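You operate a simulated robot arm through the tools that you are given. There is no shell and no other tool. Be economical: measure what you need, move in short steps, check, and stop when the job is done.

You run a simulated two-armed robot. Do the job below in one go: nothing can be reset, and whatever is moved stays where it is left.

## Task
Put the blue lump in the yellow box. Pick up the cup with the yellow rim with one hand, pass it to the other hand and put it on the upper left shelf of the white rack. Close the yellow-marked table drawer. Set the heat slider to 60 C. Take the small beaker on the grid of the cooling fan and put it away on the middle of the loading bench. Take the grey block mould from the top of the blue-marked table and leave it on the red rubber slab. Take the black cup from the bare side of the blue-marked table and leave it on the brown short bar mould there. Take the brown block mould from the bare side of the yellow-marked table and put it on the grey cover plate. The order is free. Set down upright: cup with the yellow rim, small beaker, black cup. The heat slider goes toward x +0.0, y -1.0, z +0.0 (a direction in the base frame), to its stop.

The check looks at the end state, three seconds after you hand in, the way a careful person would. Anything else that was tipped, shoved, dropped, spilled or broken makes it a failure. Lids that push on must go on centred and level and be pressed home; caps that screw on are set level and turned clockwise until they are tight.

## Robot
Two 7-joint arms with two-finger parallel grippers on one trunk, on a base that drives. Base frame: it is fixed to the floor where the robot stands at the start and does not move with it; the origin is under the middle of the robot, x ahead of it, y to its left, z up. Lengths are in m, angles in rad, forces in N, time in s.
The left shoulder is at the start at [0.07, 0.187, 1.115], the right one opposite. With the tool pointing down near the work surface each hand reaches from about 0.1 to 0.74 m from the robot's upright axis, wherever it stands, measured 20 degrees to its own side. Places, roughly: black cup (8x8x11 cm) [7, 5.2, 0.8]; blue lump (5x4x2 cm) [0.5, 0.1, 0.7]; brown block mould (6x12x5 cm) [5.5, 5.2, 0.8]; cup with the yellow rim [-1, -2, 0.5]; grey block mould (7x12x6 cm) [7.7, 5.1, 0.8]; grey cover plate (19x19x2 cm) [5.3, 5.3, 0.8]; heat slider [14.5, 5.2, 1]; middle of the loading bench [19.9, 4.2, 0.8]; red rubber slab (16x16x2 cm) [8.1, 5.2, 0.8]; short bar mould (33x8x3 cm) [7.4, 5.2, 0.8]; small beaker [16.75, 7.25, 1]; upper left shelf of the white rack [-0.9, -1.7, 1.5]; yellow box (12x18x9 cm) [-0.9, -0.3, 0.6]; yellow-marked table drawer [5.7, 3.7, 0.6]. Payload 3.91 kg a hand.
Tool frame (each hand has its own): the origin (TCP) lies between the finger pads and is the grasp point; the fingertips stand 0.03 m ahead of it; z points along the fingers, y is the line along which they close. The gripper opens to 0.11 m. The fingers are 0.02 m wide and 0.01 m thick; the gripper's body (0.048 by 0.112 m) begins 0.055 m behind the TCP.
Orientation is told as [roll, pitch, yaw] about the base's x, y, z axes, in that order, counted from this pose: with the fingers straight down and closing along the base's y, the tool's x points along the base's -x, its y along +y and its z along -z.

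## Interface
- The arms move only by the tool servo_tool. It takes "left_series", "right_series" or both (then of equal length, played together; a hand with none holds still); each is a list of rows, each an object of numbers (a shift or turn left out is 0, a gripper value left out holds the last): "dx", "dy", "dz": the shift along the tool's x, y, z in units of 25 mm (1.0 is 25 mm); "rx", "ry", "rz": the turn, a rotation vector about the tool's x, y, z in units of 6 degrees (1.0 is 6 degrees); "fingers": the gripper command, from -1 (fully open) to 1 (shut), values between in proportion. In form: [{"dx": .., "dy": .., "dz": .., "rx": .., "ry": .., "rz": .., "fingers": ..}, ...]. A call has 1 to 12 rows; each row shifts and turns the commanded pose from where the row before left it, along the tool's axes as they then stand. A call with a number of a shift or a turn outside -1 to 1 is refused whole. Each row takes 0.2 s and may step no farther than 0.05 m and 0.15 rad from the row before; otherwise, or with a gripper value out of range, the whole call is refused. A pose out of reach is approached as far as the arm can. The call stops where the force on the tool passes 40 N (or 10 N more than at its start, if that is more) or the arm is blocked; 0.2 s more then pass. The fingers move at their own pace (about 0.072 m/s each) and stop on an object; they squeeze with about 24 N. The grip force told is the motor's: it shows also when the fingers shut on nothing. Time passes only in rows, and 0.2 s behind the last, so rows that do not move let the fingers close. It gives the time, the measured TCP pose, the force on the tool (base axes), the opening and the grip force at its end, in the units of the frame above (readings bear some noise), with the torque about the TCP (base axes, N m) and any sound that the robot's microphone picked up, and new pictures: "views" is both (left out), scene, wrist or none (wrist: the cameras of the hands that moved).
- Cameras (640 x 400 px; columns grow to the right, rows downward): "scene" is now at [0.0572, -0.0754, 1.3198]; the picture's right is [-0.99, -0.13, 0.00], its down [-0.10, 0.77, -0.63] and it looks along [0.08, -0.62, -0.78] (base axes); focal length 214 px, centre (320, 200). "left" rides on the left gripper at [0.073, -0.017, -0.103] in its tool frame; the picture's right is [0.23, 0.97, 0.00], its down [-0.76, 0.18, -0.62] and it looks along [-0.61, 0.14, 0.78] (tool axes); focal length 222 px, centre (320, 200). "right" rides on the right gripper at [0.072, 0.017, -0.103] in its tool frame; the picture's right is [-0.23, 0.97, 0.00], its down [-0.76, -0.18, -0.62] and it looks along [-0.61, -0.14, 0.78] (tool axes); focal length 222 px, centre (320, 200). There is no depth. A picture from a camera that has moved, and an enlarged one, comes with that camera's place and axes in the base frame and with its lens.
- slide_trunk(by): slides the trunk up (or, below 0, down) by that many m; the arms and the scene camera ride with it, the base frame stays. It gives what a move gives, with no picture.
- base_move(legs): drives the robot by 1 to 6 legs, each [ahead, turn to the left] in m and rad, along the robot's own axes; the way and the turn of a leg run together, so that a leg with both is an arc; at most 1.5 m and 3.142 rad a leg. The arms and the cameras ride along, it lands a little off, and it stops where it bumps. It gives what a move gives, and a new picture of the scene camera.
- head_to(pan, tilt): turns the head with the scene camera to pan (to the left, within 1.501 rad either way) and tilt (down, from -0.506 to 1.204), counted from straight ahead of the robot. It gives what a move gives, and a new picture of the scene camera.
- inspect(camera, box): a new picture of the part [left, top, right, bottom] of that camera's present view, enlarged. It takes no simulated time.
- hand_in(): hands the job in; it is judged then, once.

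Go step by step. Nothing tells you exact positions but the pictures and the camera data: compare them with the known pose of the tool, close in by small moves and look again before you grip or let go. The budget is 217 turns and 260 pictures, counting those below and the enlarged ones. Unless the task says otherwise, let go and move clear before handing in.

The tools are called after ">>>" by a JSON object that holds its "method" and its "body". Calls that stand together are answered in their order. servo_tool: Moves the arms, as the interface text tells. Its arguments: {"type":"object","properties":{"left_series":{"type":"array"},"right_series":{"type":"array"},"views":{"type":"string","enum":["both","scene","wrist","none"]}},"required":[]} The other tools are called the same way: slide_trunk (by) slides the trunk up or down; base_move (legs) drives the base; head_to (pan, tilt) turns the head that bears the scene camera; inspect (camera, box) takes an enlarged picture of a part of a camera's view; hand_in () hands the job in.

At the start:

```text
time: 0.0
left_position: [0.5255, -0.07, 1.0921]
left_tool_rot: [-0.008, 0.001, 0.008]
left_contact_force: [1.1, -1.1, 0.1]
left_wrist_torque: [0.04, -0.01, 0.0]
left_finger_gap: 0.11
left_grip_force: 0.0
right_position: [0.3962, -0.4919, 1.07]
right_tool_rot: [0.002, 0.001, 0.0]
right_contact_force: [0.0, 0.9, 0.3]
right_wrist_torque: [0.01, -0.02, 0.02]
right_finger_gap: 0.1098
right_grip_force: 0.1
trunk travel left (down, up): [-0.625, 0.315]
robot x, y, heading: [-0.0047, 0.0003, 0.0]
head pan, tilt: [-1.445, 0.892]
```

scene: 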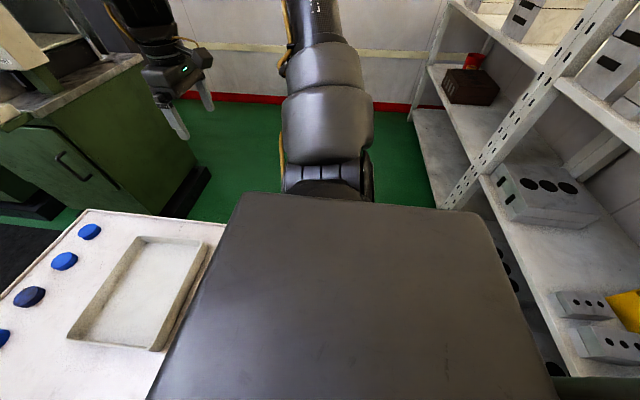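
right: 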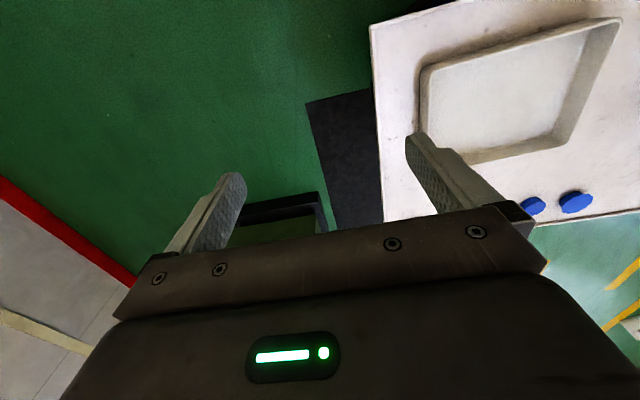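
left: 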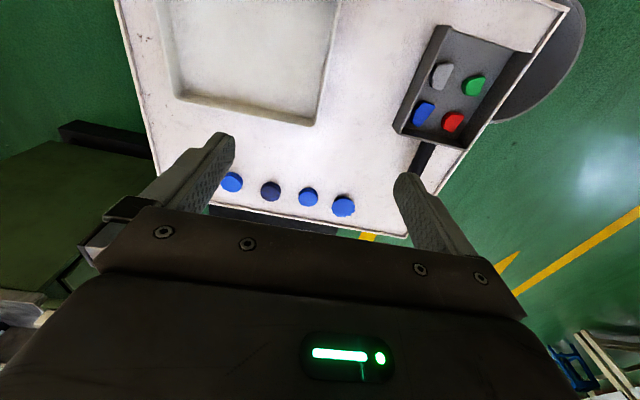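

I see a white table ahead holding a tray with four coloured lumps, and the white rack behind me on the right. First I look at the table with the scene camera.

>>> {"method": "head_to", "body": {"pan": 0.0, "tilt": 0.8}}

>>> {"method": "inspect", "body": {"camera": "left", "box": [380, 0, 580, 200]}}

```text
time: 1.6
left_position: [0.5251, -0.069, 1.0913]
left_tool_rot: [-0.01, 0.002, 0.008]
left_contact_force: [-0.1, 0.1, 0.1]
left_wrist_torque: [0.02, 0.0, 0.01]
left_finger_gap: 0.1098
left_grip_force: 0.1
right_position: [0.397, -0.492, 1.0695]
right_tool_rot: [0.001, -0.001, -0.002]
right_contact_force: [-0.8, -0.2, 0.4]
right_wrist_torque: [0.02, 0.0, 0.02]
right_finger_gap: 0.1101
right_grip_force: 0.1
trunk travel left (down, up): [-0.625, 0.315]
robot x, y, heading: [0.0004, 0.0019, -0.0]
head pan, tilt: [0.0, 0.799]
camera scene: at [0.1284, -0.0001, 1.3271], right [0.0, -1.0, 0.0], down [-0.72, 0.0, -0.7], along [0.7, 0.0, -0.72], focal length 214 px, centre (320, 200)
```

scene: 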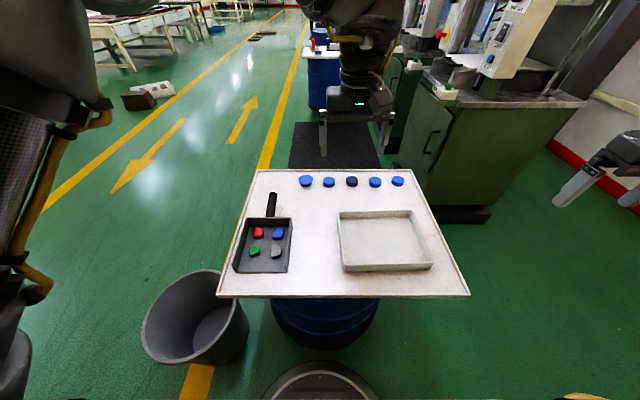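

```text
2.00 times, centred on (480, 100) of left
camera zoom: at [0.454, -0.085, 1.1959], right [-0.24, 0.97, -0.01], down [0.76, 0.19, 0.62], along [0.61, 0.14, -0.78], focal length 444 px, centre (0, 400)
```

zoom: 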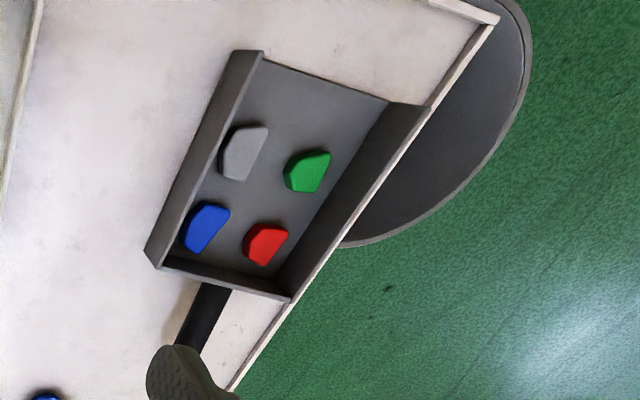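

The blue lump sits in the dark tray at about (0.547, 0.143, 0.745). I bring the left hand above it and look.

>>> {"method": "servo_tool", "body": {"left_series": [{"dx": -0.1, "dy": 0.95, "dz": 0.85, "fingers": 0}, {"dx": -0.1, "dy": 0.95, "dz": 0.85}, {"dx": -0.1, "dy": 0.95, "dz": 0.85}, {"dx": -0.1, "dy": 0.95, "dz": 0.85}, {"dx": -0.1, "dy": 0.95, "dz": 0.85}, {"dx": -0.1, "dy": 0.95, "dz": 0.85}, {"dx": -0.1, "dy": 0.95, "dz": 0.85}, {"dx": -0.1, "dy": 0.95, "dz": 0.85}, {"dx": -0.1, "dy": 0.9, "dz": 0.8}, {"dx": 0}], "views": "wrist"}}

```text
time: 3.8
left_position: [0.521, 0.118, 0.9016]
left_tool_rot: [-0.01, -0.002, 0.009]
left_contact_force: [0.2, 0.2, 0.4]
left_wrist_torque: [0.02, -0.01, 0.0]
left_finger_gap: 0.0551
left_grip_force: 0.1
left hand out of reach, approached as far as the arm can: row 8, 9
right_position: [0.397, -0.4948, 1.07]
right_tool_rot: [0.0, -0.001, 0.0]
right_contact_force: [0.3, 0.3, 0.6]
right_wrist_torque: [0.03, -0.03, -0.02]
right_finger_gap: 0.11
right_grip_force: 0.0
trunk travel left (down, up): [-0.625, 0.315]
robot x, y, heading: [0.0031, 0.0011, 0.004]
head pan, tilt: [0.0, 0.799]
camera left: at [0.4496, 0.1021, 1.0065], right [-0.24, 0.97, -0.01], down [0.76, 0.19, 0.62], along [0.61, 0.14, -0.78], focal length 222 px, centre (320, 200)
```

left: 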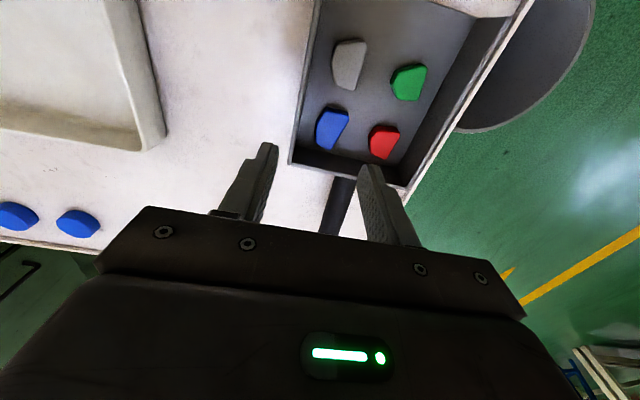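

>>> {"method": "inspect", "body": {"camera": "left", "box": [280, 60, 440, 200]}}

>>> {"method": "inspect", "body": {"camera": "scene", "box": [220, 190, 320, 290]}}

```text
2.86 times, centred on (360, 130) of left
camera zoom: at [0.4496, 0.1021, 1.0065], right [-0.24, 0.97, -0.01], down [0.76, 0.19, 0.62], along [0.61, 0.14, -0.78], focal length 635 px, centre (206, 400)
```

zoom: 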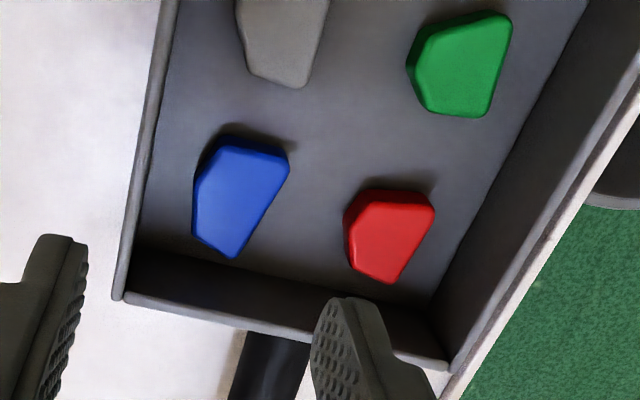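

```text
4.00 times, centred on (270, 240) of scene
camera zoom: at [0.1282, -0.0003, 1.3271], right [0.0, -1.0, 0.0], down [-0.72, 0.0, -0.7], along [0.7, 0.0, -0.72], focal length 858 px, centre (520, 40)
```

zoom: 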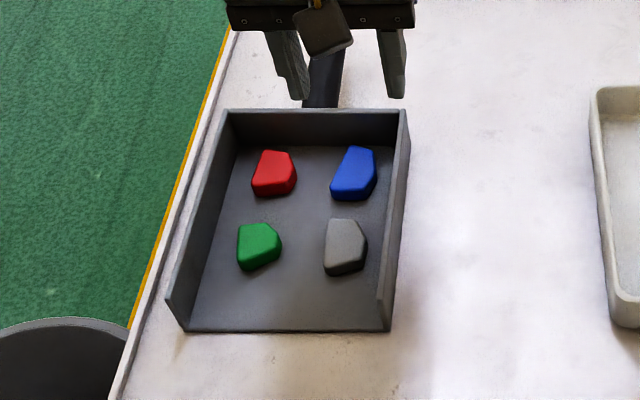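

The lump's centre is about (0.545, 0.135) and its top about z 0.74, with some 2 cm free on each side. I go down above it in steps.

>>> {"method": "servo_tool", "body": {"left_series": [{"dz": 0.9}, {"dz": 0.9}, {"dz": 0.9, "dy": 0.3, "dx": -0.4}, {"dx": -0.5, "dy": 0.3}, {"dx": 0}], "views": "wrist"}}

```text
time: 5.0
left_position: [0.5204, 0.1113, 0.8386]
left_tool_rot: [-0.008, -0.002, 0.012]
left_contact_force: [-0.2, 0.1, -0.3]
left_wrist_torque: [0.0, 0.01, 0.02]
left_finger_gap: 0.055
left_grip_force: 0.1
left hand out of reach, approached as far as the arm can: row 1, 3, 4
right_position: [0.3985, -0.4933, 1.0699]
right_tool_rot: [0.0, 0.001, 0.001]
right_contact_force: [-0.6, -0.3, 0.1]
right_wrist_torque: [0.01, 0.02, 0.01]
right_finger_gap: 0.1101
right_grip_force: 0.0
trunk travel left (down, up): [-0.625, 0.315]
robot x, y, heading: [0.0004, -0.0014, 0.004]
head pan, tilt: [0.0, 0.799]
camera left: at [0.4481, 0.0945, 0.9432], right [-0.24, 0.97, -0.01], down [0.76, 0.19, 0.62], along [0.61, 0.14, -0.78], focal length 222 px, centre (320, 200)
```

left: 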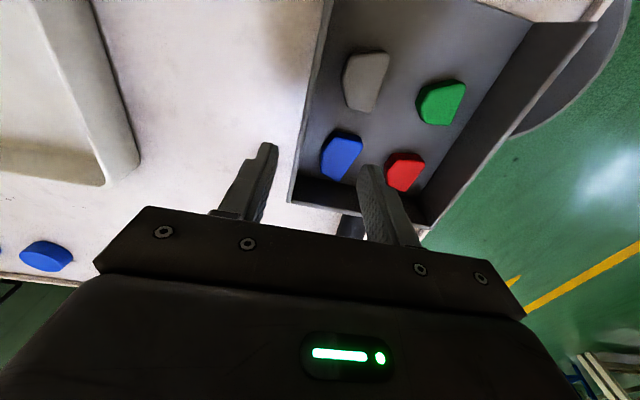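

The arm runs out of reach, so I raise the hand a little and slide the trunk down.

>>> {"method": "servo_tool", "body": {"left_series": [{"dz": -1}, {"dz": -1}, {"dz": -1}, {"dz": -1}, {"dz": -1}, {"dz": -1}], "views": "none"}}

>>> {"method": "slide_trunk", "body": {"by": -0.18}}

>>> {"method": "servo_tool", "body": {"left_series": [{"dx": -0.5, "dy": 0.5}, {"dx": -0.5, "dy": 0.5}, {"dx": 0}], "views": "wrist"}}

```text
time: 6.4
left_position: [0.5188, 0.1133, 0.9892]
left_tool_rot: [-0.01, -0.001, 0.008]
left_contact_force: [0.2, 0.0, 1.0]
left_wrist_torque: [0.02, 0.01, 0.01]
left_finger_gap: 0.0552
left_grip_force: 0.1
right_position: [0.3963, -0.4939, 1.0697]
right_tool_rot: [-0.001, -0.002, 0.003]
right_contact_force: [-0.5, 0.1, 0.5]
right_wrist_torque: [0.04, -0.02, 0.01]
right_finger_gap: 0.11
right_grip_force: 0.1
trunk travel left (down, up): [-0.625, 0.315]
robot x, y, heading: [-0.0011, 0.0003, -0.001]
head pan, tilt: [0.0, 0.799]
```

```text
time: 8.4
left_position: [0.5203, 0.1119, 0.809]
left_tool_rot: [-0.01, 0.0, 0.006]
left_contact_force: [0.0, -0.5, -0.7]
left_wrist_torque: [0.01, 0.02, 0.02]
left_finger_gap: 0.055
left_grip_force: 0.0
right_position: [0.397, -0.4934, 0.89]
right_tool_rot: [0.0, 0.001, 0.0]
right_contact_force: [-0.1, -0.1, -0.2]
right_wrist_torque: [0.03, -0.01, 0.0]
right_finger_gap: 0.1101
right_grip_force: 0.0
trunk travel left (down, up): [-0.445, 0.495]
robot x, y, heading: [-0.0004, -0.0024, -0.001]
head pan, tilt: [0.0, 0.799]
```

```text
time: 9.2
left_position: [0.5235, 0.117, 0.8079]
left_tool_rot: [-0.011, -0.002, 0.01]
left_contact_force: [-0.1, 0.8, 0.3]
left_wrist_torque: [-0.02, 0.02, -0.01]
left_finger_gap: 0.055
left_grip_force: 0.1
left hand out of reach, approached as far as the arm can: row 1, 2
right_position: [0.3977, -0.4927, 0.8901]
right_tool_rot: [-0.001, 0.0, 0.001]
right_contact_force: [-0.9, -0.2, 0.6]
right_wrist_torque: [0.02, -0.05, 0.0]
right_finger_gap: 0.1099
right_grip_force: 0.1
trunk travel left (down, up): [-0.445, 0.495]
robot x, y, heading: [0.0034, -0.0003, 0.004]
head pan, tilt: [0.0, 0.799]
camera left: at [0.453, 0.1, 0.913], right [-0.24, 0.97, -0.01], down [0.76, 0.19, 0.62], along [0.61, 0.14, -0.78], focal length 222 px, centre (320, 200)
```

left: 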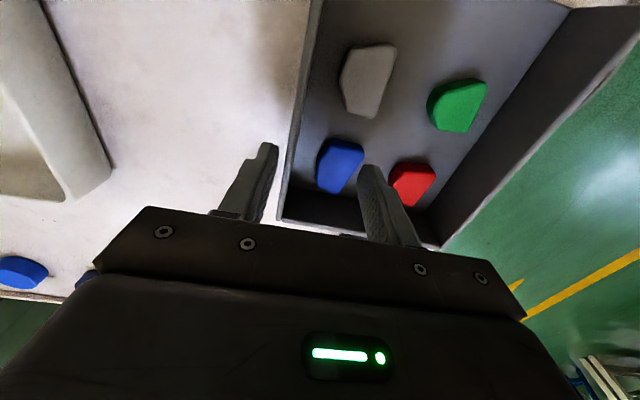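

The wrist joint may be at its limit, so I test small yaw turns.

>>> {"method": "servo_tool", "body": {"left_series": [{"rz": 1}, {"rz": 1}, {"rz": 1, "dx": -0.3}, {"dx": -0.3, "dy": 0.3}, {"dx": 0}], "views": "none"}}

```text
time: 10.4
left_position: [0.4633, 0.0398, 0.8084]
left_tool_rot: [-0.009, -0.003, -0.303]
left_contact_force: [0.9, 0.2, -0.3]
left_wrist_torque: [-0.02, 0.01, 0.03]
left_finger_gap: 0.0548
left_grip_force: 0.1
left hand out of reach, approached as far as the arm can: row 1, 2, 3, 4
right_position: [0.3975, -0.4935, 0.89]
right_tool_rot: [0.002, -0.001, 0.0]
right_contact_force: [-0.1, 0.3, 0.3]
right_wrist_torque: [0.0, 0.0, 0.0]
right_finger_gap: 0.1098
right_grip_force: 0.1
trunk travel left (down, up): [-0.445, 0.495]
robot x, y, heading: [-0.0007, -0.0007, 0.002]
head pan, tilt: [0.0, 0.799]
```

Negative yaw is worse, so I go the other way.

>>> {"method": "servo_tool", "body": {"left_series": [{"rz": -1}, {"rz": -1}, {"rz": -1}, {"rz": -1}, {"rz": -1}, {"dx": -0.8, "dy": 0.8}, {"dx": -0.8, "dy": 0.8}, {"dx": -0.5, "dy": 0.7}, {"dx": 0}], "views": "wrist"}}

```text
time: 12.4
left_position: [0.5016, 0.1073, 0.8073]
left_tool_rot: [-0.01, 0.001, 0.217]
left_contact_force: [-0.2, -0.2, -0.6]
left_wrist_torque: [0.01, 0.02, 0.01]
left_finger_gap: 0.0549
left_grip_force: 0.1
right_position: [0.3968, -0.4934, 0.8891]
right_tool_rot: [0.001, -0.001, 0.0]
right_contact_force: [-0.6, -0.5, -0.5]
right_wrist_torque: [0.0, 0.01, 0.02]
right_finger_gap: 0.1099
right_grip_force: 0.1
trunk travel left (down, up): [-0.445, 0.495]
robot x, y, heading: [-0.001, -0.0, -0.004]
head pan, tilt: [0.0, 0.799]
camera left: at [0.4351, 0.0761, 0.9124], right [-0.43, 0.9, -0.01], down [0.71, 0.34, 0.62], along [0.56, 0.26, -0.78], focal length 222 px, centre (320, 200)
```

left: 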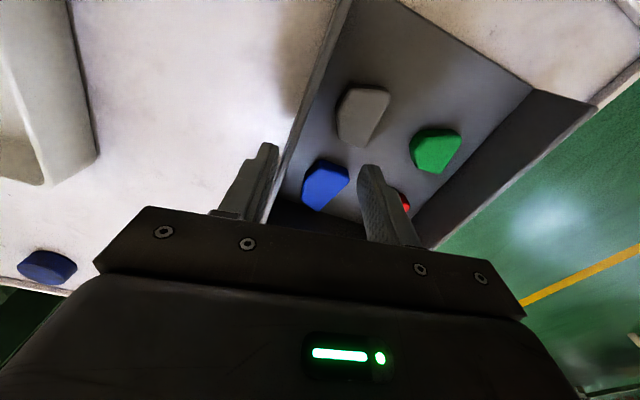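

Positive yaw works. I turn the hand to about 82 degrees, so the fingers close along x across the lump's nearly parallel ends.

>>> {"method": "servo_tool", "body": {"left_series": [{"dz": -1, "rz": -1}, {"dz": -1, "rz": -1}, {"rz": -1}, {"rz": -1}, {"rz": -1}, {"rz": -1}, {"rz": -1}, {"rz": -1}, {"rz": -1}, {"rz": -1}, {"rz": -1}, {"rz": -0.6}], "views": "wrist"}}

```text
time: 15.0
left_position: [0.5021, 0.1085, 0.8579]
left_tool_rot: [-0.001, 0.011, 1.435]
left_contact_force: [0.6, -0.2, 0.6]
left_wrist_torque: [-0.05, -0.01, -0.04]
left_finger_gap: 0.0549
left_grip_force: 0.0
right_position: [0.3981, -0.4934, 0.8905]
right_tool_rot: [0.0, 0.0, -0.001]
right_contact_force: [-0.1, -0.2, -0.2]
right_wrist_torque: [0.0, 0.01, -0.01]
right_finger_gap: 0.1099
right_grip_force: 0.0
trunk travel left (down, up): [-0.445, 0.495]
robot x, y, heading: [-0.0016, 0.001, -0.0]
head pan, tilt: [0.0, 0.799]
camera left: at [0.5093, 0.0359, 0.9629], right [-1.0, -0.09, 0.0], down [-0.07, 0.78, 0.62], along [-0.06, 0.61, -0.79], focal length 222 px, centre (320, 200)
```

left: 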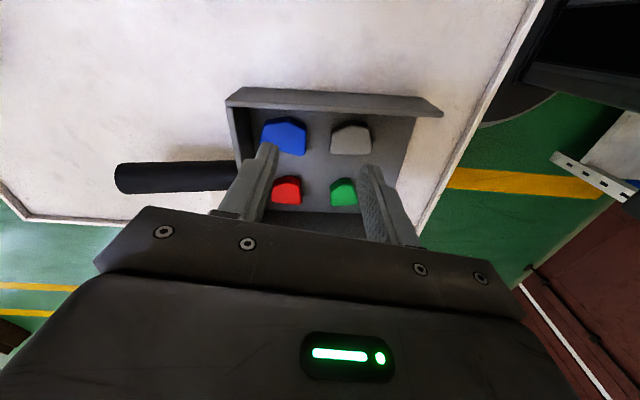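

>>> {"method": "servo_tool", "body": {"left_series": [{"dx": -0.6, "dy": -0.8, "fingers": -0.127}, {"dx": -0.63, "dy": -0.85}, {"dz": 0.8}, {"dz": 0.8}, {"dz": 0.4}, {"dx": 0}], "views": "wrist"}}

```text
time: 16.4
left_position: [0.5478, 0.1326, 0.8153]
left_tool_rot: [-0.017, 0.011, 1.438]
left_contact_force: [-1.4, 3.9, 23.4]
left_wrist_torque: [-0.19, -0.64, -0.13]
left_finger_gap: 0.0612
left_grip_force: 0.0
right_position: [0.3965, -0.4922, 0.8906]
right_tool_rot: [-0.001, -0.002, 0.002]
right_contact_force: [0.1, 0.1, 0.1]
right_wrist_torque: [0.02, 0.0, 0.01]
right_finger_gap: 0.1098
right_grip_force: 0.1
trunk travel left (down, up): [-0.445, 0.495]
robot x, y, heading: [0.0002, -0.0011, 0.003]
head pan, tilt: [0.0, 0.799]
stopped in row 6 (left hand): the force on the tool passed its limit at 44 N (the readings are from after the stop); the commanded pose is now the measured one
camera left: at [0.5535, 0.0601, 0.9202], right [-1.0, -0.09, -0.01], down [-0.08, 0.79, 0.61], along [-0.05, 0.61, -0.79], focal length 222 px, centre (320, 200)
```

left: 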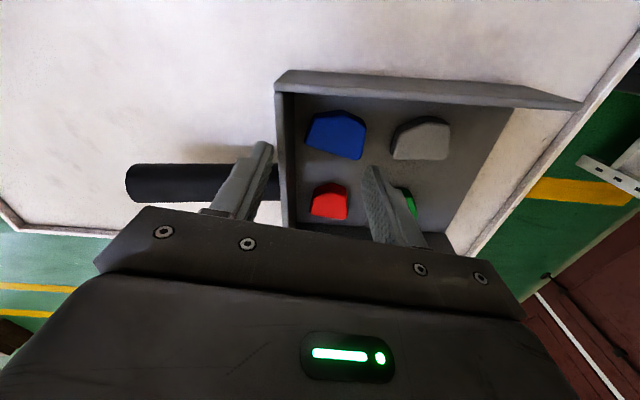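

The far finger touched the tray's end wall, where there is only about 1 cm beside the lump. I lift and turn on to yaw 180 degrees to close along y, where there is more room.

>>> {"method": "servo_tool", "body": {"left_series": [{"dz": -1, "rz": -1}, {"dz": -1, "rz": -1}, {"rz": -1}, {"rz": -1}, {"rz": -1}, {"rz": -1}, {"rz": -1}, {"rz": -1}, {"rz": -1}, {"rz": -1}, {"rz": -1}, {"rz": -1}], "views": "none"}}

>>> {"method": "servo_tool", "body": {"left_series": [{"rz": -1}, {"rz": -1}, {"rz": -1}, {"rz": -1}, {"rz": 0}], "views": "wrist"}}

```text
time: 18.9
left_position: [0.547, 0.1332, 0.8624]
left_tool_rot: [0.007, 0.012, 2.693]
left_contact_force: [-0.2, -0.7, -0.2]
left_wrist_torque: [-0.02, 0.0, 0.0]
left_finger_gap: 0.0621
left_grip_force: 0.0
right_position: [0.3976, -0.4924, 0.8896]
right_tool_rot: [0.001, 0.002, 0.0]
right_contact_force: [-0.1, -0.3, 0.3]
right_wrist_torque: [0.04, -0.01, 0.01]
right_finger_gap: 0.1099
right_grip_force: 0.0
trunk travel left (down, up): [-0.445, 0.495]
robot x, y, heading: [-0.0013, -0.0014, 0.002]
head pan, tilt: [0.0, 0.799]
```

```text
time: 20.1
left_position: [0.5476, 0.1322, 0.8618]
left_tool_rot: [0.012, 0.01, 3.111]
left_contact_force: [-0.1, -1.2, -0.6]
left_wrist_torque: [-0.01, 0.04, 0.01]
left_finger_gap: 0.0621
left_grip_force: 0.0
right_position: [0.3966, -0.4911, 0.8893]
right_tool_rot: [0.0, 0.001, 0.001]
right_contact_force: [0.7, -1.0, 0.5]
right_wrist_torque: [-0.01, -0.01, 0.02]
right_finger_gap: 0.1101
right_grip_force: 0.1
trunk travel left (down, up): [-0.445, 0.495]
robot x, y, heading: [-0.0003, -0.0009, 0.001]
head pan, tilt: [0.0, 0.799]
camera left: at [0.6198, 0.1492, 0.966], right [0.2, -0.98, 0.01], down [-0.77, -0.15, 0.62], along [-0.6, -0.13, -0.79], focal length 222 px, centre (320, 200)
```

left: 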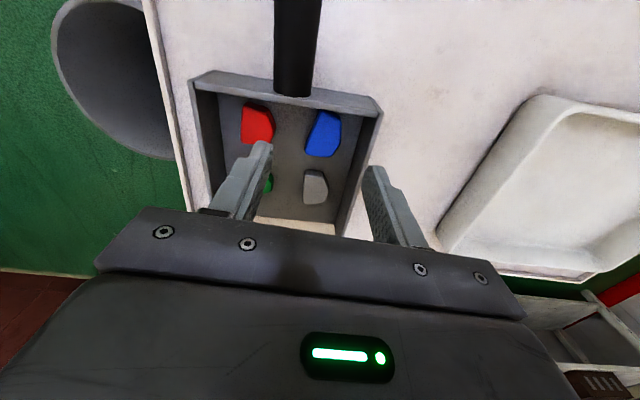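

>>> {"method": "inspect", "body": {"camera": "left", "box": [220, 60, 400, 240]}}

```text
2.22 times, centred on (310, 150) of left
camera zoom: at [0.6198, 0.1492, 0.966], right [0.2, -0.98, 0.01], down [-0.77, -0.15, 0.62], along [-0.6, -0.13, -0.79], focal length 494 px, centre (342, 311)
```

zoom: 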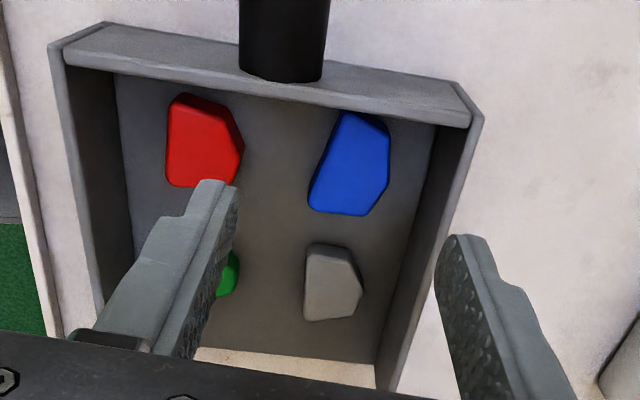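

>>> {"method": "servo_tool", "body": {"left_series": [{"dx": -0.58, "dy": 0.17, "fingers": 0.18}, {"dz": 0.8}, {"dz": 0.8}, {"dx": 0}], "views": "none"}}

>>> {"method": "inspect", "body": {"camera": "left", "box": [220, 60, 400, 240]}}

```text
time: 21.1
left_position: [0.5322, 0.1281, 0.8192]
left_tool_rot: [0.012, 0.011, 3.109]
left_contact_force: [-0.2, 0.3, 0.0]
left_wrist_torque: [0.02, 0.04, 0.0]
left_finger_gap: 0.0448
left_grip_force: 0.1
right_position: [0.3983, -0.4932, 0.8896]
right_tool_rot: [0.0, -0.001, 0.0]
right_contact_force: [0.4, -0.1, -0.1]
right_wrist_torque: [-0.01, 0.04, 0.01]
right_finger_gap: 0.11
right_grip_force: 0.0
trunk travel left (down, up): [-0.445, 0.495]
robot x, y, heading: [0.0003, 0.0017, 0.002]
head pan, tilt: [0.0, 0.799]
```

```text
2.22 times, centred on (310, 150) of left
camera zoom: at [0.605, 0.1442, 0.9252], right [0.2, -0.98, 0.01], down [-0.77, -0.15, 0.62], along [-0.6, -0.13, -0.79], focal length 494 px, centre (342, 311)
```

zoom: 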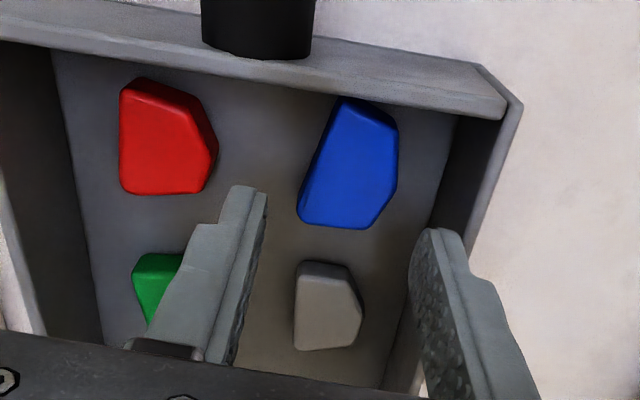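

>>> {"method": "servo_tool", "body": {"left_series": [{"dz": 0.7, "dy": -0.1}, {"dz": 0.6}, {"dz": 0.6}, {"dz": 0}], "views": "wrist"}}

```text
time: 22.1
left_position: [0.5337, 0.1286, 0.7734]
left_tool_rot: [0.012, 0.011, 3.11]
left_contact_force: [0.2, -1.3, 0.2]
left_wrist_torque: [0.0, 0.02, -0.02]
left_finger_gap: 0.0453
left_grip_force: 0.0
right_position: [0.3987, -0.4931, 0.8896]
right_tool_rot: [0.002, 0.001, 0.0]
right_contact_force: [0.9, 0.8, 0.4]
right_wrist_torque: [-0.01, -0.02, -0.01]
right_finger_gap: 0.1101
right_grip_force: 0.0
trunk travel left (down, up): [-0.445, 0.495]
robot x, y, heading: [-0.0003, 0.0015, -0.0]
head pan, tilt: [0.0, 0.799]
camera left: at [0.606, 0.1456, 0.8785], right [0.2, -0.98, 0.01], down [-0.77, -0.15, 0.62], along [-0.6, -0.13, -0.79], focal length 222 px, centre (320, 200)
```

left: 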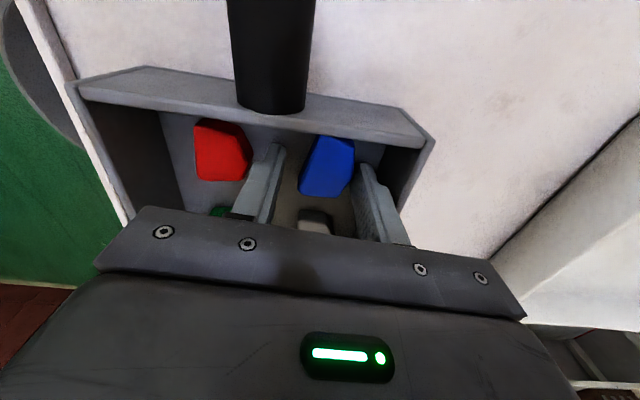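

>>> {"method": "servo_tool", "body": {"left_series": [{"dz": 0.3}, {"dz": 0.2}, {"fingers": 1}, {"fingers": 1}, {"fingers": 1}], "views": "wrist"}}

```text
time: 22.7
left_position: [0.5342, 0.1282, 0.7724]
left_tool_rot: [0.015, 0.026, 3.112]
left_contact_force: [-6.3, 1.6, 22.2]
left_wrist_torque: [0.64, 0.36, 0.11]
left_finger_gap: 0.0453
left_grip_force: 0.1
right_position: [0.3969, -0.493, 0.8907]
right_tool_rot: [0.001, -0.003, 0.002]
right_contact_force: [-0.2, -0.2, -0.6]
right_wrist_torque: [0.0, -0.02, 0.02]
right_finger_gap: 0.1099
right_grip_force: 0.1
trunk travel left (down, up): [-0.445, 0.495]
robot x, y, heading: [-0.0029, 0.0014, -0.0]
head pan, tilt: [0.0, 0.799]
stopped in row 2 (left hand): the force on the tool passed its limit at 48 N (the readings are from after the stop); the commanded pose is now the measured one
camera left: at [0.6055, 0.146, 0.8769], right [0.2, -0.98, 0.02], down [-0.78, -0.14, 0.61], along [-0.59, -0.14, -0.79], focal length 222 px, centre (320, 200)
```

left: 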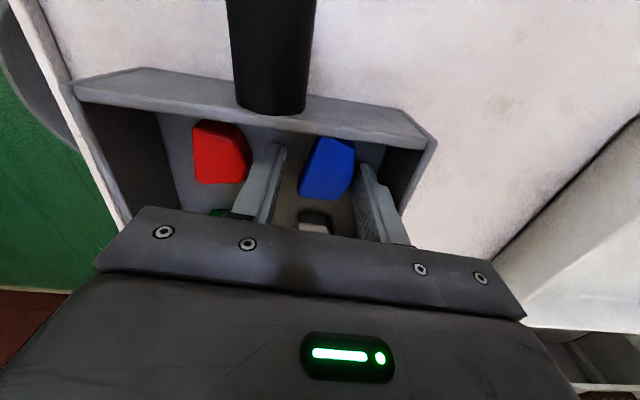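

The tips are on the tray floor, one on each side of the lump. I lift 2 mm and close.

>>> {"method": "servo_tool", "body": {"left_series": [{"dz": -0.12}, {"fingers": 1}, {"fingers": 1}, {"fingers": 1}, {"fingers": 1}, {"dz": -0.6}, {"dz": -1}, {"dz": -1}], "views": "wrist"}}

```text
time: 24.5
left_position: [0.5345, 0.1319, 0.8374]
left_tool_rot: [0.015, 0.021, 3.11]
left_contact_force: [-0.8, -0.1, -0.1]
left_wrist_torque: [-0.02, -0.01, -0.02]
left_finger_gap: 0.0305
left_grip_force: 23.7
right_position: [0.3966, -0.4922, 0.889]
right_tool_rot: [0.0, 0.001, 0.0]
right_contact_force: [-0.2, 0.0, -0.2]
right_wrist_torque: [-0.01, -0.03, 0.04]
right_finger_gap: 0.1099
right_grip_force: 0.1
trunk travel left (down, up): [-0.445, 0.495]
robot x, y, heading: [-0.0009, 0.0015, 0.002]
head pan, tilt: [0.0, 0.799]
camera left: at [0.6053, 0.1485, 0.9423], right [0.2, -0.98, 0.02], down [-0.78, -0.14, 0.61], along [-0.6, -0.13, -0.79], focal length 222 px, centre (320, 200)
```

left: 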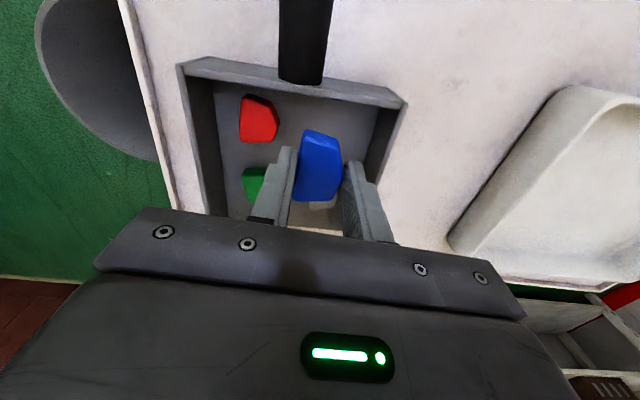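

The blue lump is held. I pull the hand in, raise the trunk and turn left to face the rack behind me.

>>> {"method": "servo_tool", "body": {"left_series": [{"dz": -0.9}, {"dx": -0.9, "dz": -0.9, "dy": -0.5}, {"dx": -0.9, "dz": -0.5, "dy": -0.5}, {"dx": -0.9, "dy": -0.5}, {"dx": -0.9, "dy": -0.5}, {"dx": -0.9, "dy": -0.5}], "right_series": [{"dx": 0.5, "dy": 0}, {"dx": 0.8}, {"dx": 0.8}, {"dx": 0.8}, {"dx": 0.8}, {"dx": 0}], "views": "none"}}

>>> {"method": "slide_trunk", "body": {"by": 0.15}}

>>> {"method": "base_move", "body": {"legs": [[0, 1.5], [0, 1.6]]}}

```text
time: 25.9
left_position: [0.423, 0.198, 0.8896]
left_tool_rot: [0.016, 0.02, 3.113]
left_contact_force: [0.0, 0.3, 0.2]
left_wrist_torque: [0.01, -0.01, -0.01]
left_finger_gap: 0.0303
left_grip_force: 24.3
right_position: [0.3044, -0.4915, 0.8902]
right_tool_rot: [-0.003, 0.0, 0.0]
right_contact_force: [-0.5, 0.4, -0.9]
right_wrist_torque: [-0.03, 0.02, 0.0]
right_finger_gap: 0.11
right_grip_force: 0.1
trunk travel left (down, up): [-0.445, 0.495]
robot x, y, heading: [0.0009, -0.003, 0.003]
head pan, tilt: [0.0, 0.799]
```

```text
time: 27.7
left_position: [0.4233, 0.1967, 1.0404]
left_tool_rot: [0.013, 0.018, 3.112]
left_contact_force: [0.6, 0.2, 0.0]
left_wrist_torque: [-0.01, 0.03, 0.03]
left_finger_gap: 0.0304
left_grip_force: 23.8
right_position: [0.3068, -0.4914, 1.0406]
right_tool_rot: [0.001, -0.001, 0.002]
right_contact_force: [0.0, -0.3, -0.1]
right_wrist_torque: [0.03, 0.0, 0.0]
right_finger_gap: 0.1101
right_grip_force: 0.0
trunk travel left (down, up): [-0.595, 0.345]
robot x, y, heading: [0.0013, -0.0007, -0.0]
head pan, tilt: [0.0, 0.799]
```

```text
time: 35.6
left_position: [-0.4319, -0.1765, 1.04]
left_tool_rot: [0.014, 0.019, -0.076]
left_contact_force: [-0.1, -0.1, 0.1]
left_wrist_torque: [0.02, -0.01, 0.03]
left_finger_gap: 0.03
left_grip_force: 23.6
right_position: [-0.2809, 0.5066, 1.0403]
right_tool_rot: [0.0, 0.0, 3.096]
right_contact_force: [0.5, 1.2, 0.0]
right_wrist_torque: [0.01, 0.0, -0.03]
right_finger_gap: 0.11
right_grip_force: 0.1
trunk travel left (down, up): [-0.595, 0.345]
robot x, y, heading: [-0.0022, -0.0004, 3.093]
head pan, tilt: [0.0, 0.799]
camera scene: at [-0.1333, 0.0064, 1.2971], right [0.05, 1.0, 0.0], down [0.72, -0.03, -0.7], along [-0.7, 0.03, -0.72], focal length 214 px, centre (320, 200)
```

scene: 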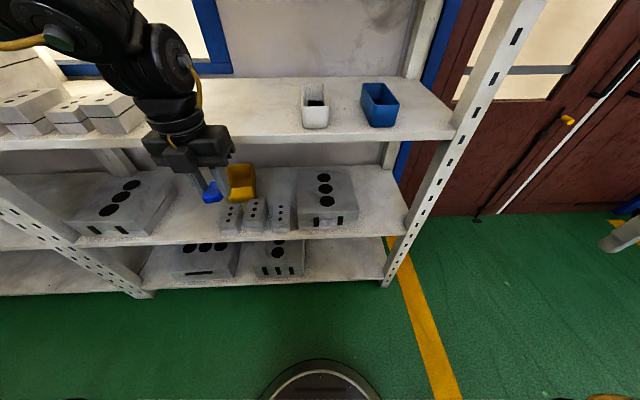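

The yellow box stands on the middle shelf (z about 0.55) under the next shelf (about 0.98). I lower the trunk and tilt the left hand forward so it can reach in between.

>>> {"method": "slide_trunk", "body": {"by": -0.33}}

>>> {"method": "servo_tool", "body": {"left_series": [{"dx": 0.8}, {"dx": 0.8}, {"ry": 1}, {"ry": 1}, {"ry": 1}, {"ry": 1}, {"ry": 1}, {"ry": 1}, {"ry": 1}, {"ry": 1}, {"ry": 1}, {"ry": 1}], "views": "both"}}

```text
time: 38.9
left_position: [-0.4314, -0.1768, 0.7106]
left_tool_rot: [0.015, 0.021, -0.076]
left_contact_force: [0.2, -0.5, -0.2]
left_wrist_torque: [-0.01, -0.02, -0.04]
left_finger_gap: 0.03
left_grip_force: 24.5
right_position: [-0.2826, 0.507, 0.7108]
right_tool_rot: [0.0, 0.0, 3.095]
right_contact_force: [-0.3, 0.3, 0.5]
right_wrist_torque: [-0.01, 0.0, 0.02]
right_finger_gap: 0.11
right_grip_force: 0.0
trunk travel left (down, up): [-0.265, 0.675]
robot x, y, heading: [0.0011, -0.0022, 3.096]
head pan, tilt: [0.0, 0.799]
```

```text
time: 41.5
left_position: [-0.5227, -0.1594, 0.7266]
left_tool_rot: [0.031, 1.068, -0.052]
left_contact_force: [-0.3, 0.0, -0.5]
left_wrist_torque: [-0.03, -0.02, 0.0]
left_finger_gap: 0.0304
left_grip_force: 23.8
left hand out of reach, approached as far as the arm can: row 9, 10, 11, 12
right_position: [-0.2817, 0.5065, 0.7103]
right_tool_rot: [0.001, -0.001, 3.097]
right_contact_force: [0.0, 0.1, 0.7]
right_wrist_torque: [0.02, -0.04, 0.01]
right_finger_gap: 0.11
right_grip_force: 0.0
trunk travel left (down, up): [-0.265, 0.675]
robot x, y, heading: [0.0002, -0.0022, 3.098]
head pan, tilt: [0.0, 0.799]
camera scene: at [-0.1332, 0.0069, 0.9671], right [0.05, 1.0, 0.0], down [0.72, -0.03, -0.7], along [-0.7, 0.03, -0.72], focal length 214 px, centre (320, 200)
camera left: at [-0.4677, -0.1817, 0.8398], right [-0.03, 0.98, 0.21], down [0.92, 0.11, -0.36], along [-0.38, 0.18, -0.91], focal length 222 px, centre (320, 200)
```

scene: 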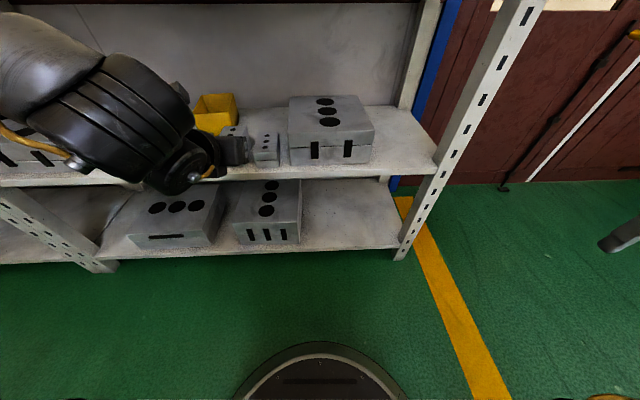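
left: 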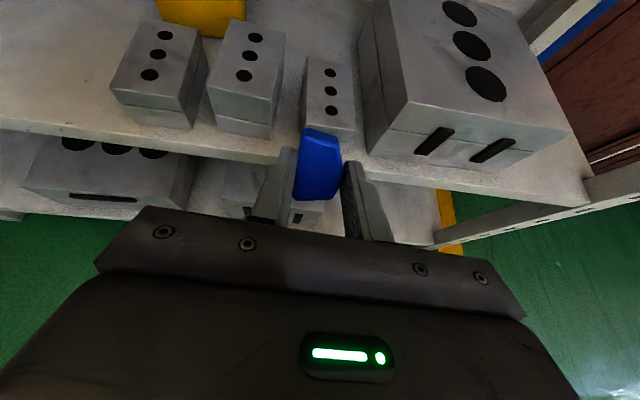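

I raise the trunk a little so the lump clears the small grey blocks, then turn slightly left and drive closer.

>>> {"method": "slide_trunk", "body": {"by": 0.05}}

>>> {"method": "base_move", "body": {"legs": [[0, 0.15], [0.26, 0]]}}

>>> {"method": "servo_tool", "body": {"left_series": [{"dx": 0}], "views": "wrist"}}

```text
time: 42.4
left_position: [-0.5216, -0.1597, 0.7747]
left_tool_rot: [0.029, 1.067, -0.051]
left_contact_force: [1.1, -0.6, 0.2]
left_wrist_torque: [0.01, 0.0, -0.02]
left_finger_gap: 0.0303
left_grip_force: 23.8
right_position: [-0.282, 0.5069, 0.7604]
right_tool_rot: [0.001, 0.0, 3.095]
right_contact_force: [0.4, 0.4, -0.2]
right_wrist_torque: [0.01, 0.03, 0.02]
right_finger_gap: 0.1101
right_grip_force: 0.0
trunk travel left (down, up): [-0.315, 0.625]
robot x, y, heading: [0.0006, 0.0005, 3.096]
head pan, tilt: [0.0, 0.799]
```

```text
time: 44.8
left_position: [-0.7349, -0.2565, 0.7761]
left_tool_rot: [0.031, 1.064, 0.093]
left_contact_force: [0.5, -0.6, -0.8]
left_wrist_torque: [0.02, 0.02, 0.04]
left_finger_gap: 0.03
left_grip_force: 23.7
right_position: [-0.587, 0.4378, 0.7613]
right_tool_rot: [-0.004, 0.017, -3.05]
right_contact_force: [0.8, -0.5, -0.2]
right_wrist_torque: [0.0, 0.09, 0.03]
right_finger_gap: 0.1101
right_grip_force: 0.1
trunk travel left (down, up): [-0.315, 0.625]
robot x, y, heading: [-0.2408, -0.0263, -3.043]
head pan, tilt: [0.0, 0.799]
stopped in leg 2: the force on the tool passed its limit at 87 N (the readings are from after the stop); the commanded pose is now the measured one
camera scene: at [-0.3728, -0.0364, 1.0171], right [-0.1, 1.0, 0.0], down [0.71, 0.07, -0.7], along [-0.69, -0.07, -0.72], focal length 214 px, centre (320, 200)
```

scene: 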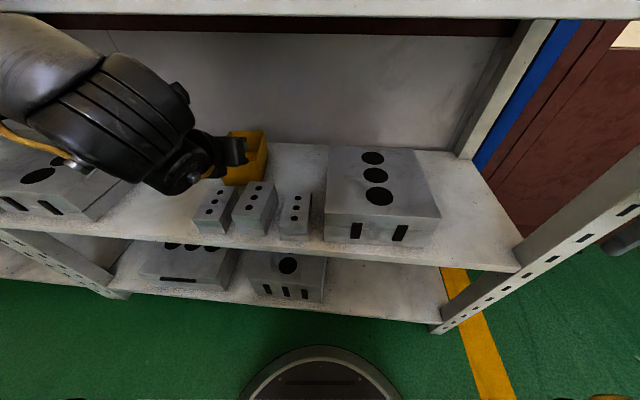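

```text
time: 45.2
left_position: [-0.7337, -0.2574, 0.7743]
left_tool_rot: [0.029, 1.066, 0.093]
left_contact_force: [0.0, 0.6, -0.9]
left_wrist_torque: [0.0, 0.02, -0.01]
left_finger_gap: 0.0303
left_grip_force: 24.1
right_position: [-0.5879, 0.4367, 0.7587]
right_tool_rot: [-0.004, 0.015, -3.05]
right_contact_force: [1.1, 0.3, -1.3]
right_wrist_torque: [0.0, 0.07, 0.0]
right_finger_gap: 0.1103
right_grip_force: 0.1
trunk travel left (down, up): [-0.315, 0.625]
robot x, y, heading: [-0.2423, -0.024, -3.042]
head pan, tilt: [0.0, 0.799]
camera left: at [-0.6771, -0.2716, 0.8893], right [-0.17, 0.96, 0.21], down [0.9, 0.24, -0.36], along [-0.4, 0.13, -0.91], focal length 222 px, centre (320, 200)
```

left: 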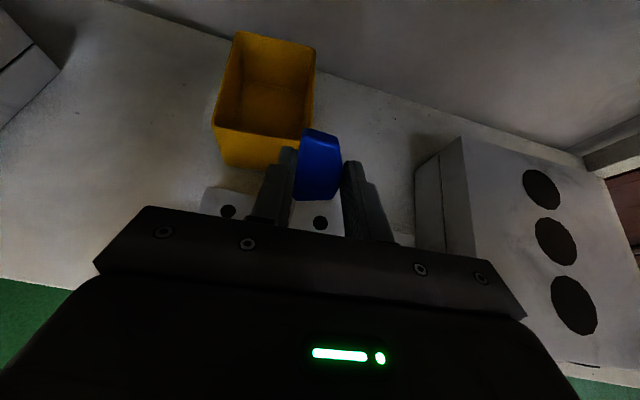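

The right hand bumped the rack's post lightly, so I back it off. The left hand now has the box ahead; its opening is centred near (-0.95, -0.345), and I extend to it.

>>> {"method": "servo_tool", "body": {"left_series": [{"dx": 0}, {"dx": 0.24, "dy": -0.31, "dz": 0.9}, {"dx": 0.24, "dy": -0.31, "dz": 0.9}, {"dx": 0.24, "dy": -0.31, "dz": 0.9}, {"dx": 0.24, "dy": -0.31, "dz": 0.9}, {"dx": 0.24, "dy": -0.31, "dz": 0.9}, {"dx": 0.24, "dy": -0.31, "dz": 0.9}, {"dx": 0.24, "dy": -0.31, "dz": 0.9}, {"dx": 0.24, "dy": -0.31, "dz": 0.9}, {"dx": 0.24, "dy": -0.31, "dz": 0.9}, {"dx": 0}], "right_series": [{"dx": 1}, {"dx": 1}, {"dx": 1}, {"dx": 1}, {"dx": 1}, {"dx": 0}, {"dx": 0}, {"dx": 0}, {"dx": 0}, {"dx": 0}, {"dx": 0}], "views": "both"}}

```text
time: 47.6
left_position: [-0.9327, -0.3393, 0.7238]
left_tool_rot: [0.03, 1.066, 0.092]
left_contact_force: [-1.3, 0.3, -1.2]
left_wrist_torque: [-0.03, -0.01, 0.01]
left_finger_gap: 0.0302
left_grip_force: 23.8
right_position: [-0.4627, 0.4484, 0.7619]
right_tool_rot: [-0.003, 0.016, -3.049]
right_contact_force: [0.6, -0.2, -0.7]
right_wrist_torque: [0.03, -0.01, 0.02]
right_finger_gap: 0.11
right_grip_force: 0.0
trunk travel left (down, up): [-0.315, 0.625]
robot x, y, heading: [-0.241, -0.024, -3.047]
head pan, tilt: [0.0, 0.799]
camera scene: at [-0.3728, -0.0364, 1.0171], right [-0.1, 1.0, 0.0], down [0.71, 0.07, -0.7], along [-0.69, -0.07, -0.72], focal length 214 px, centre (320, 200)
camera right: at [-0.3917, 0.4385, 0.8666], right [-0.14, -0.99, -0.01], down [-0.78, 0.1, 0.61], along [-0.61, 0.09, -0.79], focal length 222 px, centre (320, 200)
camera left: at [-0.8753, -0.3539, 0.8376], right [-0.17, 0.96, 0.21], down [0.9, 0.24, -0.36], along [-0.4, 0.13, -0.91], focal length 222 px, centre (320, 200)
```

scene: 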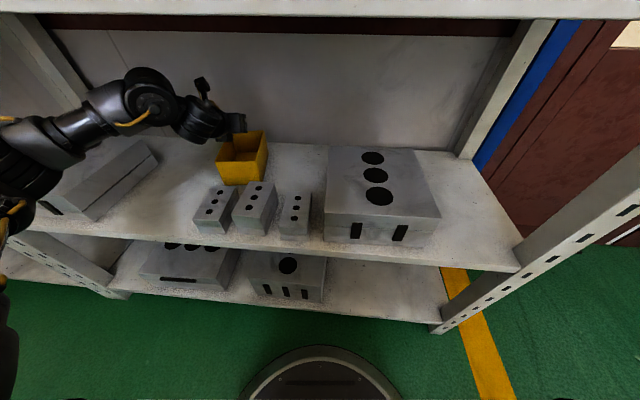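
right: 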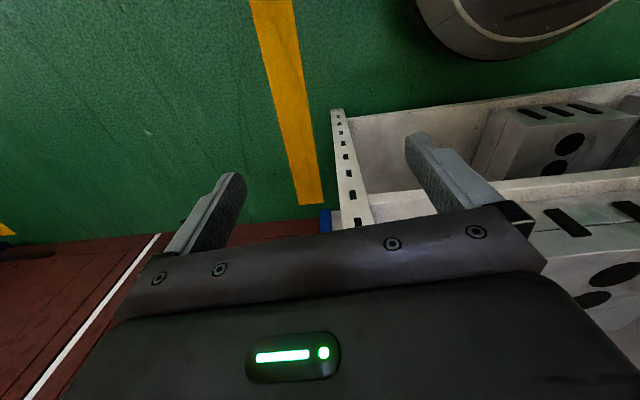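
left: 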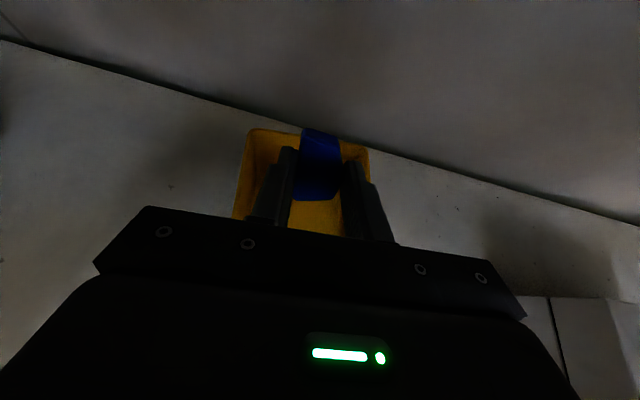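

The lump is over the box. I lower it 5 cm into the opening and release.

>>> {"method": "servo_tool", "body": {"left_series": [{"dx": -0.88, "dz": 0.48}, {"dx": -0.88, "dz": 0.48}, {"dx": 0}, {"fingers": 0.2}, {"fingers": 0.2}, {"dx": 0.88, "dz": -0.48}, {"dx": 0.88, "dz": -0.48}, {"dx": 0}], "views": "wrist"}}

```text
time: 49.4
left_position: [-0.9331, -0.3386, 0.7247]
left_tool_rot: [0.03, 1.065, 0.093]
left_contact_force: [0.7, 0.1, -0.5]
left_wrist_torque: [0.0, -0.02, 0.01]
left_finger_gap: 0.0439
left_grip_force: 0.1
right_position: [-0.463, 0.4487, 0.7636]
right_tool_rot: [-0.004, 0.015, -3.048]
right_contact_force: [-0.5, 0.1, -0.6]
right_wrist_torque: [0.01, -0.05, 0.0]
right_finger_gap: 0.1102
right_grip_force: 0.0
trunk travel left (down, up): [-0.315, 0.625]
robot x, y, heading: [-0.2418, -0.0242, -3.042]
head pan, tilt: [0.0, 0.799]
camera left: at [-0.8755, -0.3541, 0.8386], right [-0.17, 0.96, 0.21], down [0.9, 0.24, -0.36], along [-0.4, 0.13, -0.91], focal length 222 px, centre (320, 200)
```

left: 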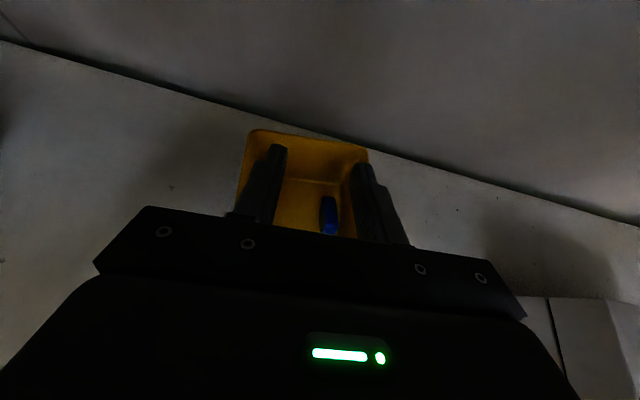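

The lump lies in the yellow box. I retract, back out and drive along the rack toward the cup.

>>> {"method": "servo_tool", "body": {"left_series": [{"dx": 0.5, "dz": -0.9}, {"dx": -0.2, "dy": 0.31, "dz": -0.9}, {"dx": -0.24, "dy": 0.31, "dz": -0.9}, {"dx": -0.24, "dy": 0.31, "dz": -0.9}, {"dx": -0.24, "dy": 0.31, "dz": -0.9}, {"dx": -0.24, "dy": 0.31, "dz": -0.9}, {"dx": -0.24, "dy": 0.31, "dz": -0.9}, {"dx": -0.24, "dy": 0.31, "dz": -0.9}, {"dx": -0.24, "dy": 0.31, "dz": -0.9}, {"dx": 0}], "views": "none"}}

>>> {"method": "base_move", "body": {"legs": [[-0.3, 0], [0, 1.47], [1.0, 0], [0.75, 0], [0, -1.57]]}}

```text
time: 51.6
left_position: [-0.7437, -0.2665, 0.7929]
left_tool_rot: [0.032, 1.064, 0.094]
left_contact_force: [-0.4, 0.6, 0.1]
left_wrist_torque: [0.03, 0.01, -0.02]
left_finger_gap: 0.0438
left_grip_force: 0.0
right_position: [-0.4629, 0.4485, 0.762]
right_tool_rot: [-0.004, 0.015, -3.05]
right_contact_force: [-0.3, -0.3, 0.0]
right_wrist_torque: [0.02, 0.04, -0.01]
right_finger_gap: 0.1099
right_grip_force: 0.1
trunk travel left (down, up): [-0.315, 0.625]
robot x, y, heading: [-0.2383, -0.026, -3.044]
head pan, tilt: [0.0, 0.799]
```

```text
time: 53.7
left_position: [-0.4639, -0.2367, 0.7928]
left_tool_rot: [0.03, 1.066, 0.091]
left_contact_force: [0.6, -0.4, -0.5]
left_wrist_torque: [-0.01, -0.05, 0.01]
left_finger_gap: 0.044
left_grip_force: 0.1
right_position: [-0.1805, 0.4767, 0.7619]
right_tool_rot: [-0.003, 0.017, -3.053]
right_contact_force: [-0.6, -0.5, 0.1]
right_wrist_torque: [-0.01, -0.01, 0.0]
right_finger_gap: 0.1099
right_grip_force: 0.1
trunk travel left (down, up): [-0.315, 0.625]
robot x, y, heading: [0.0433, 0.0035, -3.049]
head pan, tilt: [0.0, 0.799]
stopped in leg 1: the robot was blocked; the commanded pose is now the measured one
camera scene: at [-0.0924, -0.0089, 1.0169], right [-0.09, 1.0, 0.0], down [0.71, 0.07, -0.7], along [-0.69, -0.07, -0.72], focal length 214 px, centre (320, 200)
```

scene: 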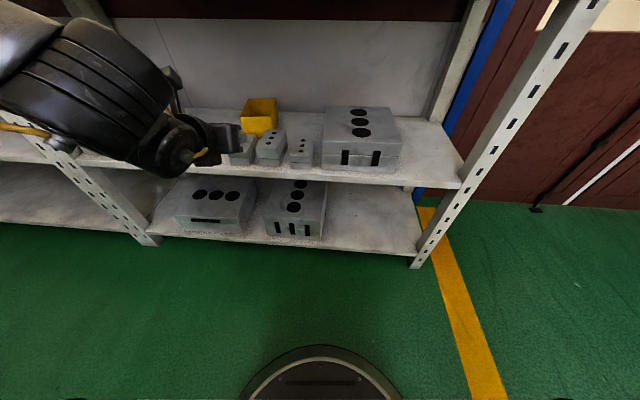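

I backed into something at the table side. I move slightly forward, turn and drive a bit away from the rack.

>>> {"method": "base_move", "body": {"legs": [[0.04, 0], [0, 1.65], [1.0, 0]]}}

```text
time: 60.0
left_position: [0.2928, -0.6242, 0.7924]
left_tool_rot: [0.039, 1.066, 1.732]
left_contact_force: [-0.7, 0.3, -0.2]
left_wrist_torque: [0.0, 0.02, -0.02]
left_finger_gap: 0.044
left_grip_force: 0.0
right_position: [-0.4359, -0.3916, 0.7626]
right_tool_rot: [0.0, 0.009, -1.401]
right_contact_force: [1.5, 0.6, 0.2]
right_wrist_torque: [0.0, 0.02, 0.03]
right_finger_gap: 0.1098
right_grip_force: 0.0
trunk travel left (down, up): [-0.315, 0.625]
robot x, y, heading: [0.0176, -0.1352, -1.323]
head pan, tilt: [0.0, 0.799]
stopped in leg 3: the robot was blocked; the commanded pose is now the measured one
camera scene: at [0.047, -0.2641, 1.0169], right [-0.97, -0.24, 0.0], down [-0.17, 0.7, -0.7], along [0.17, -0.68, -0.72], focal length 214 px, centre (320, 200)
```

scene: 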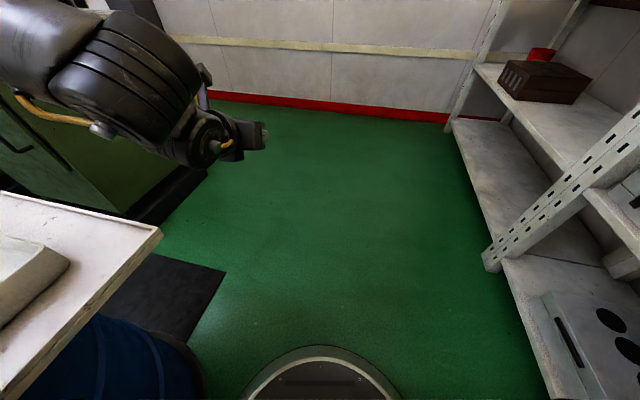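

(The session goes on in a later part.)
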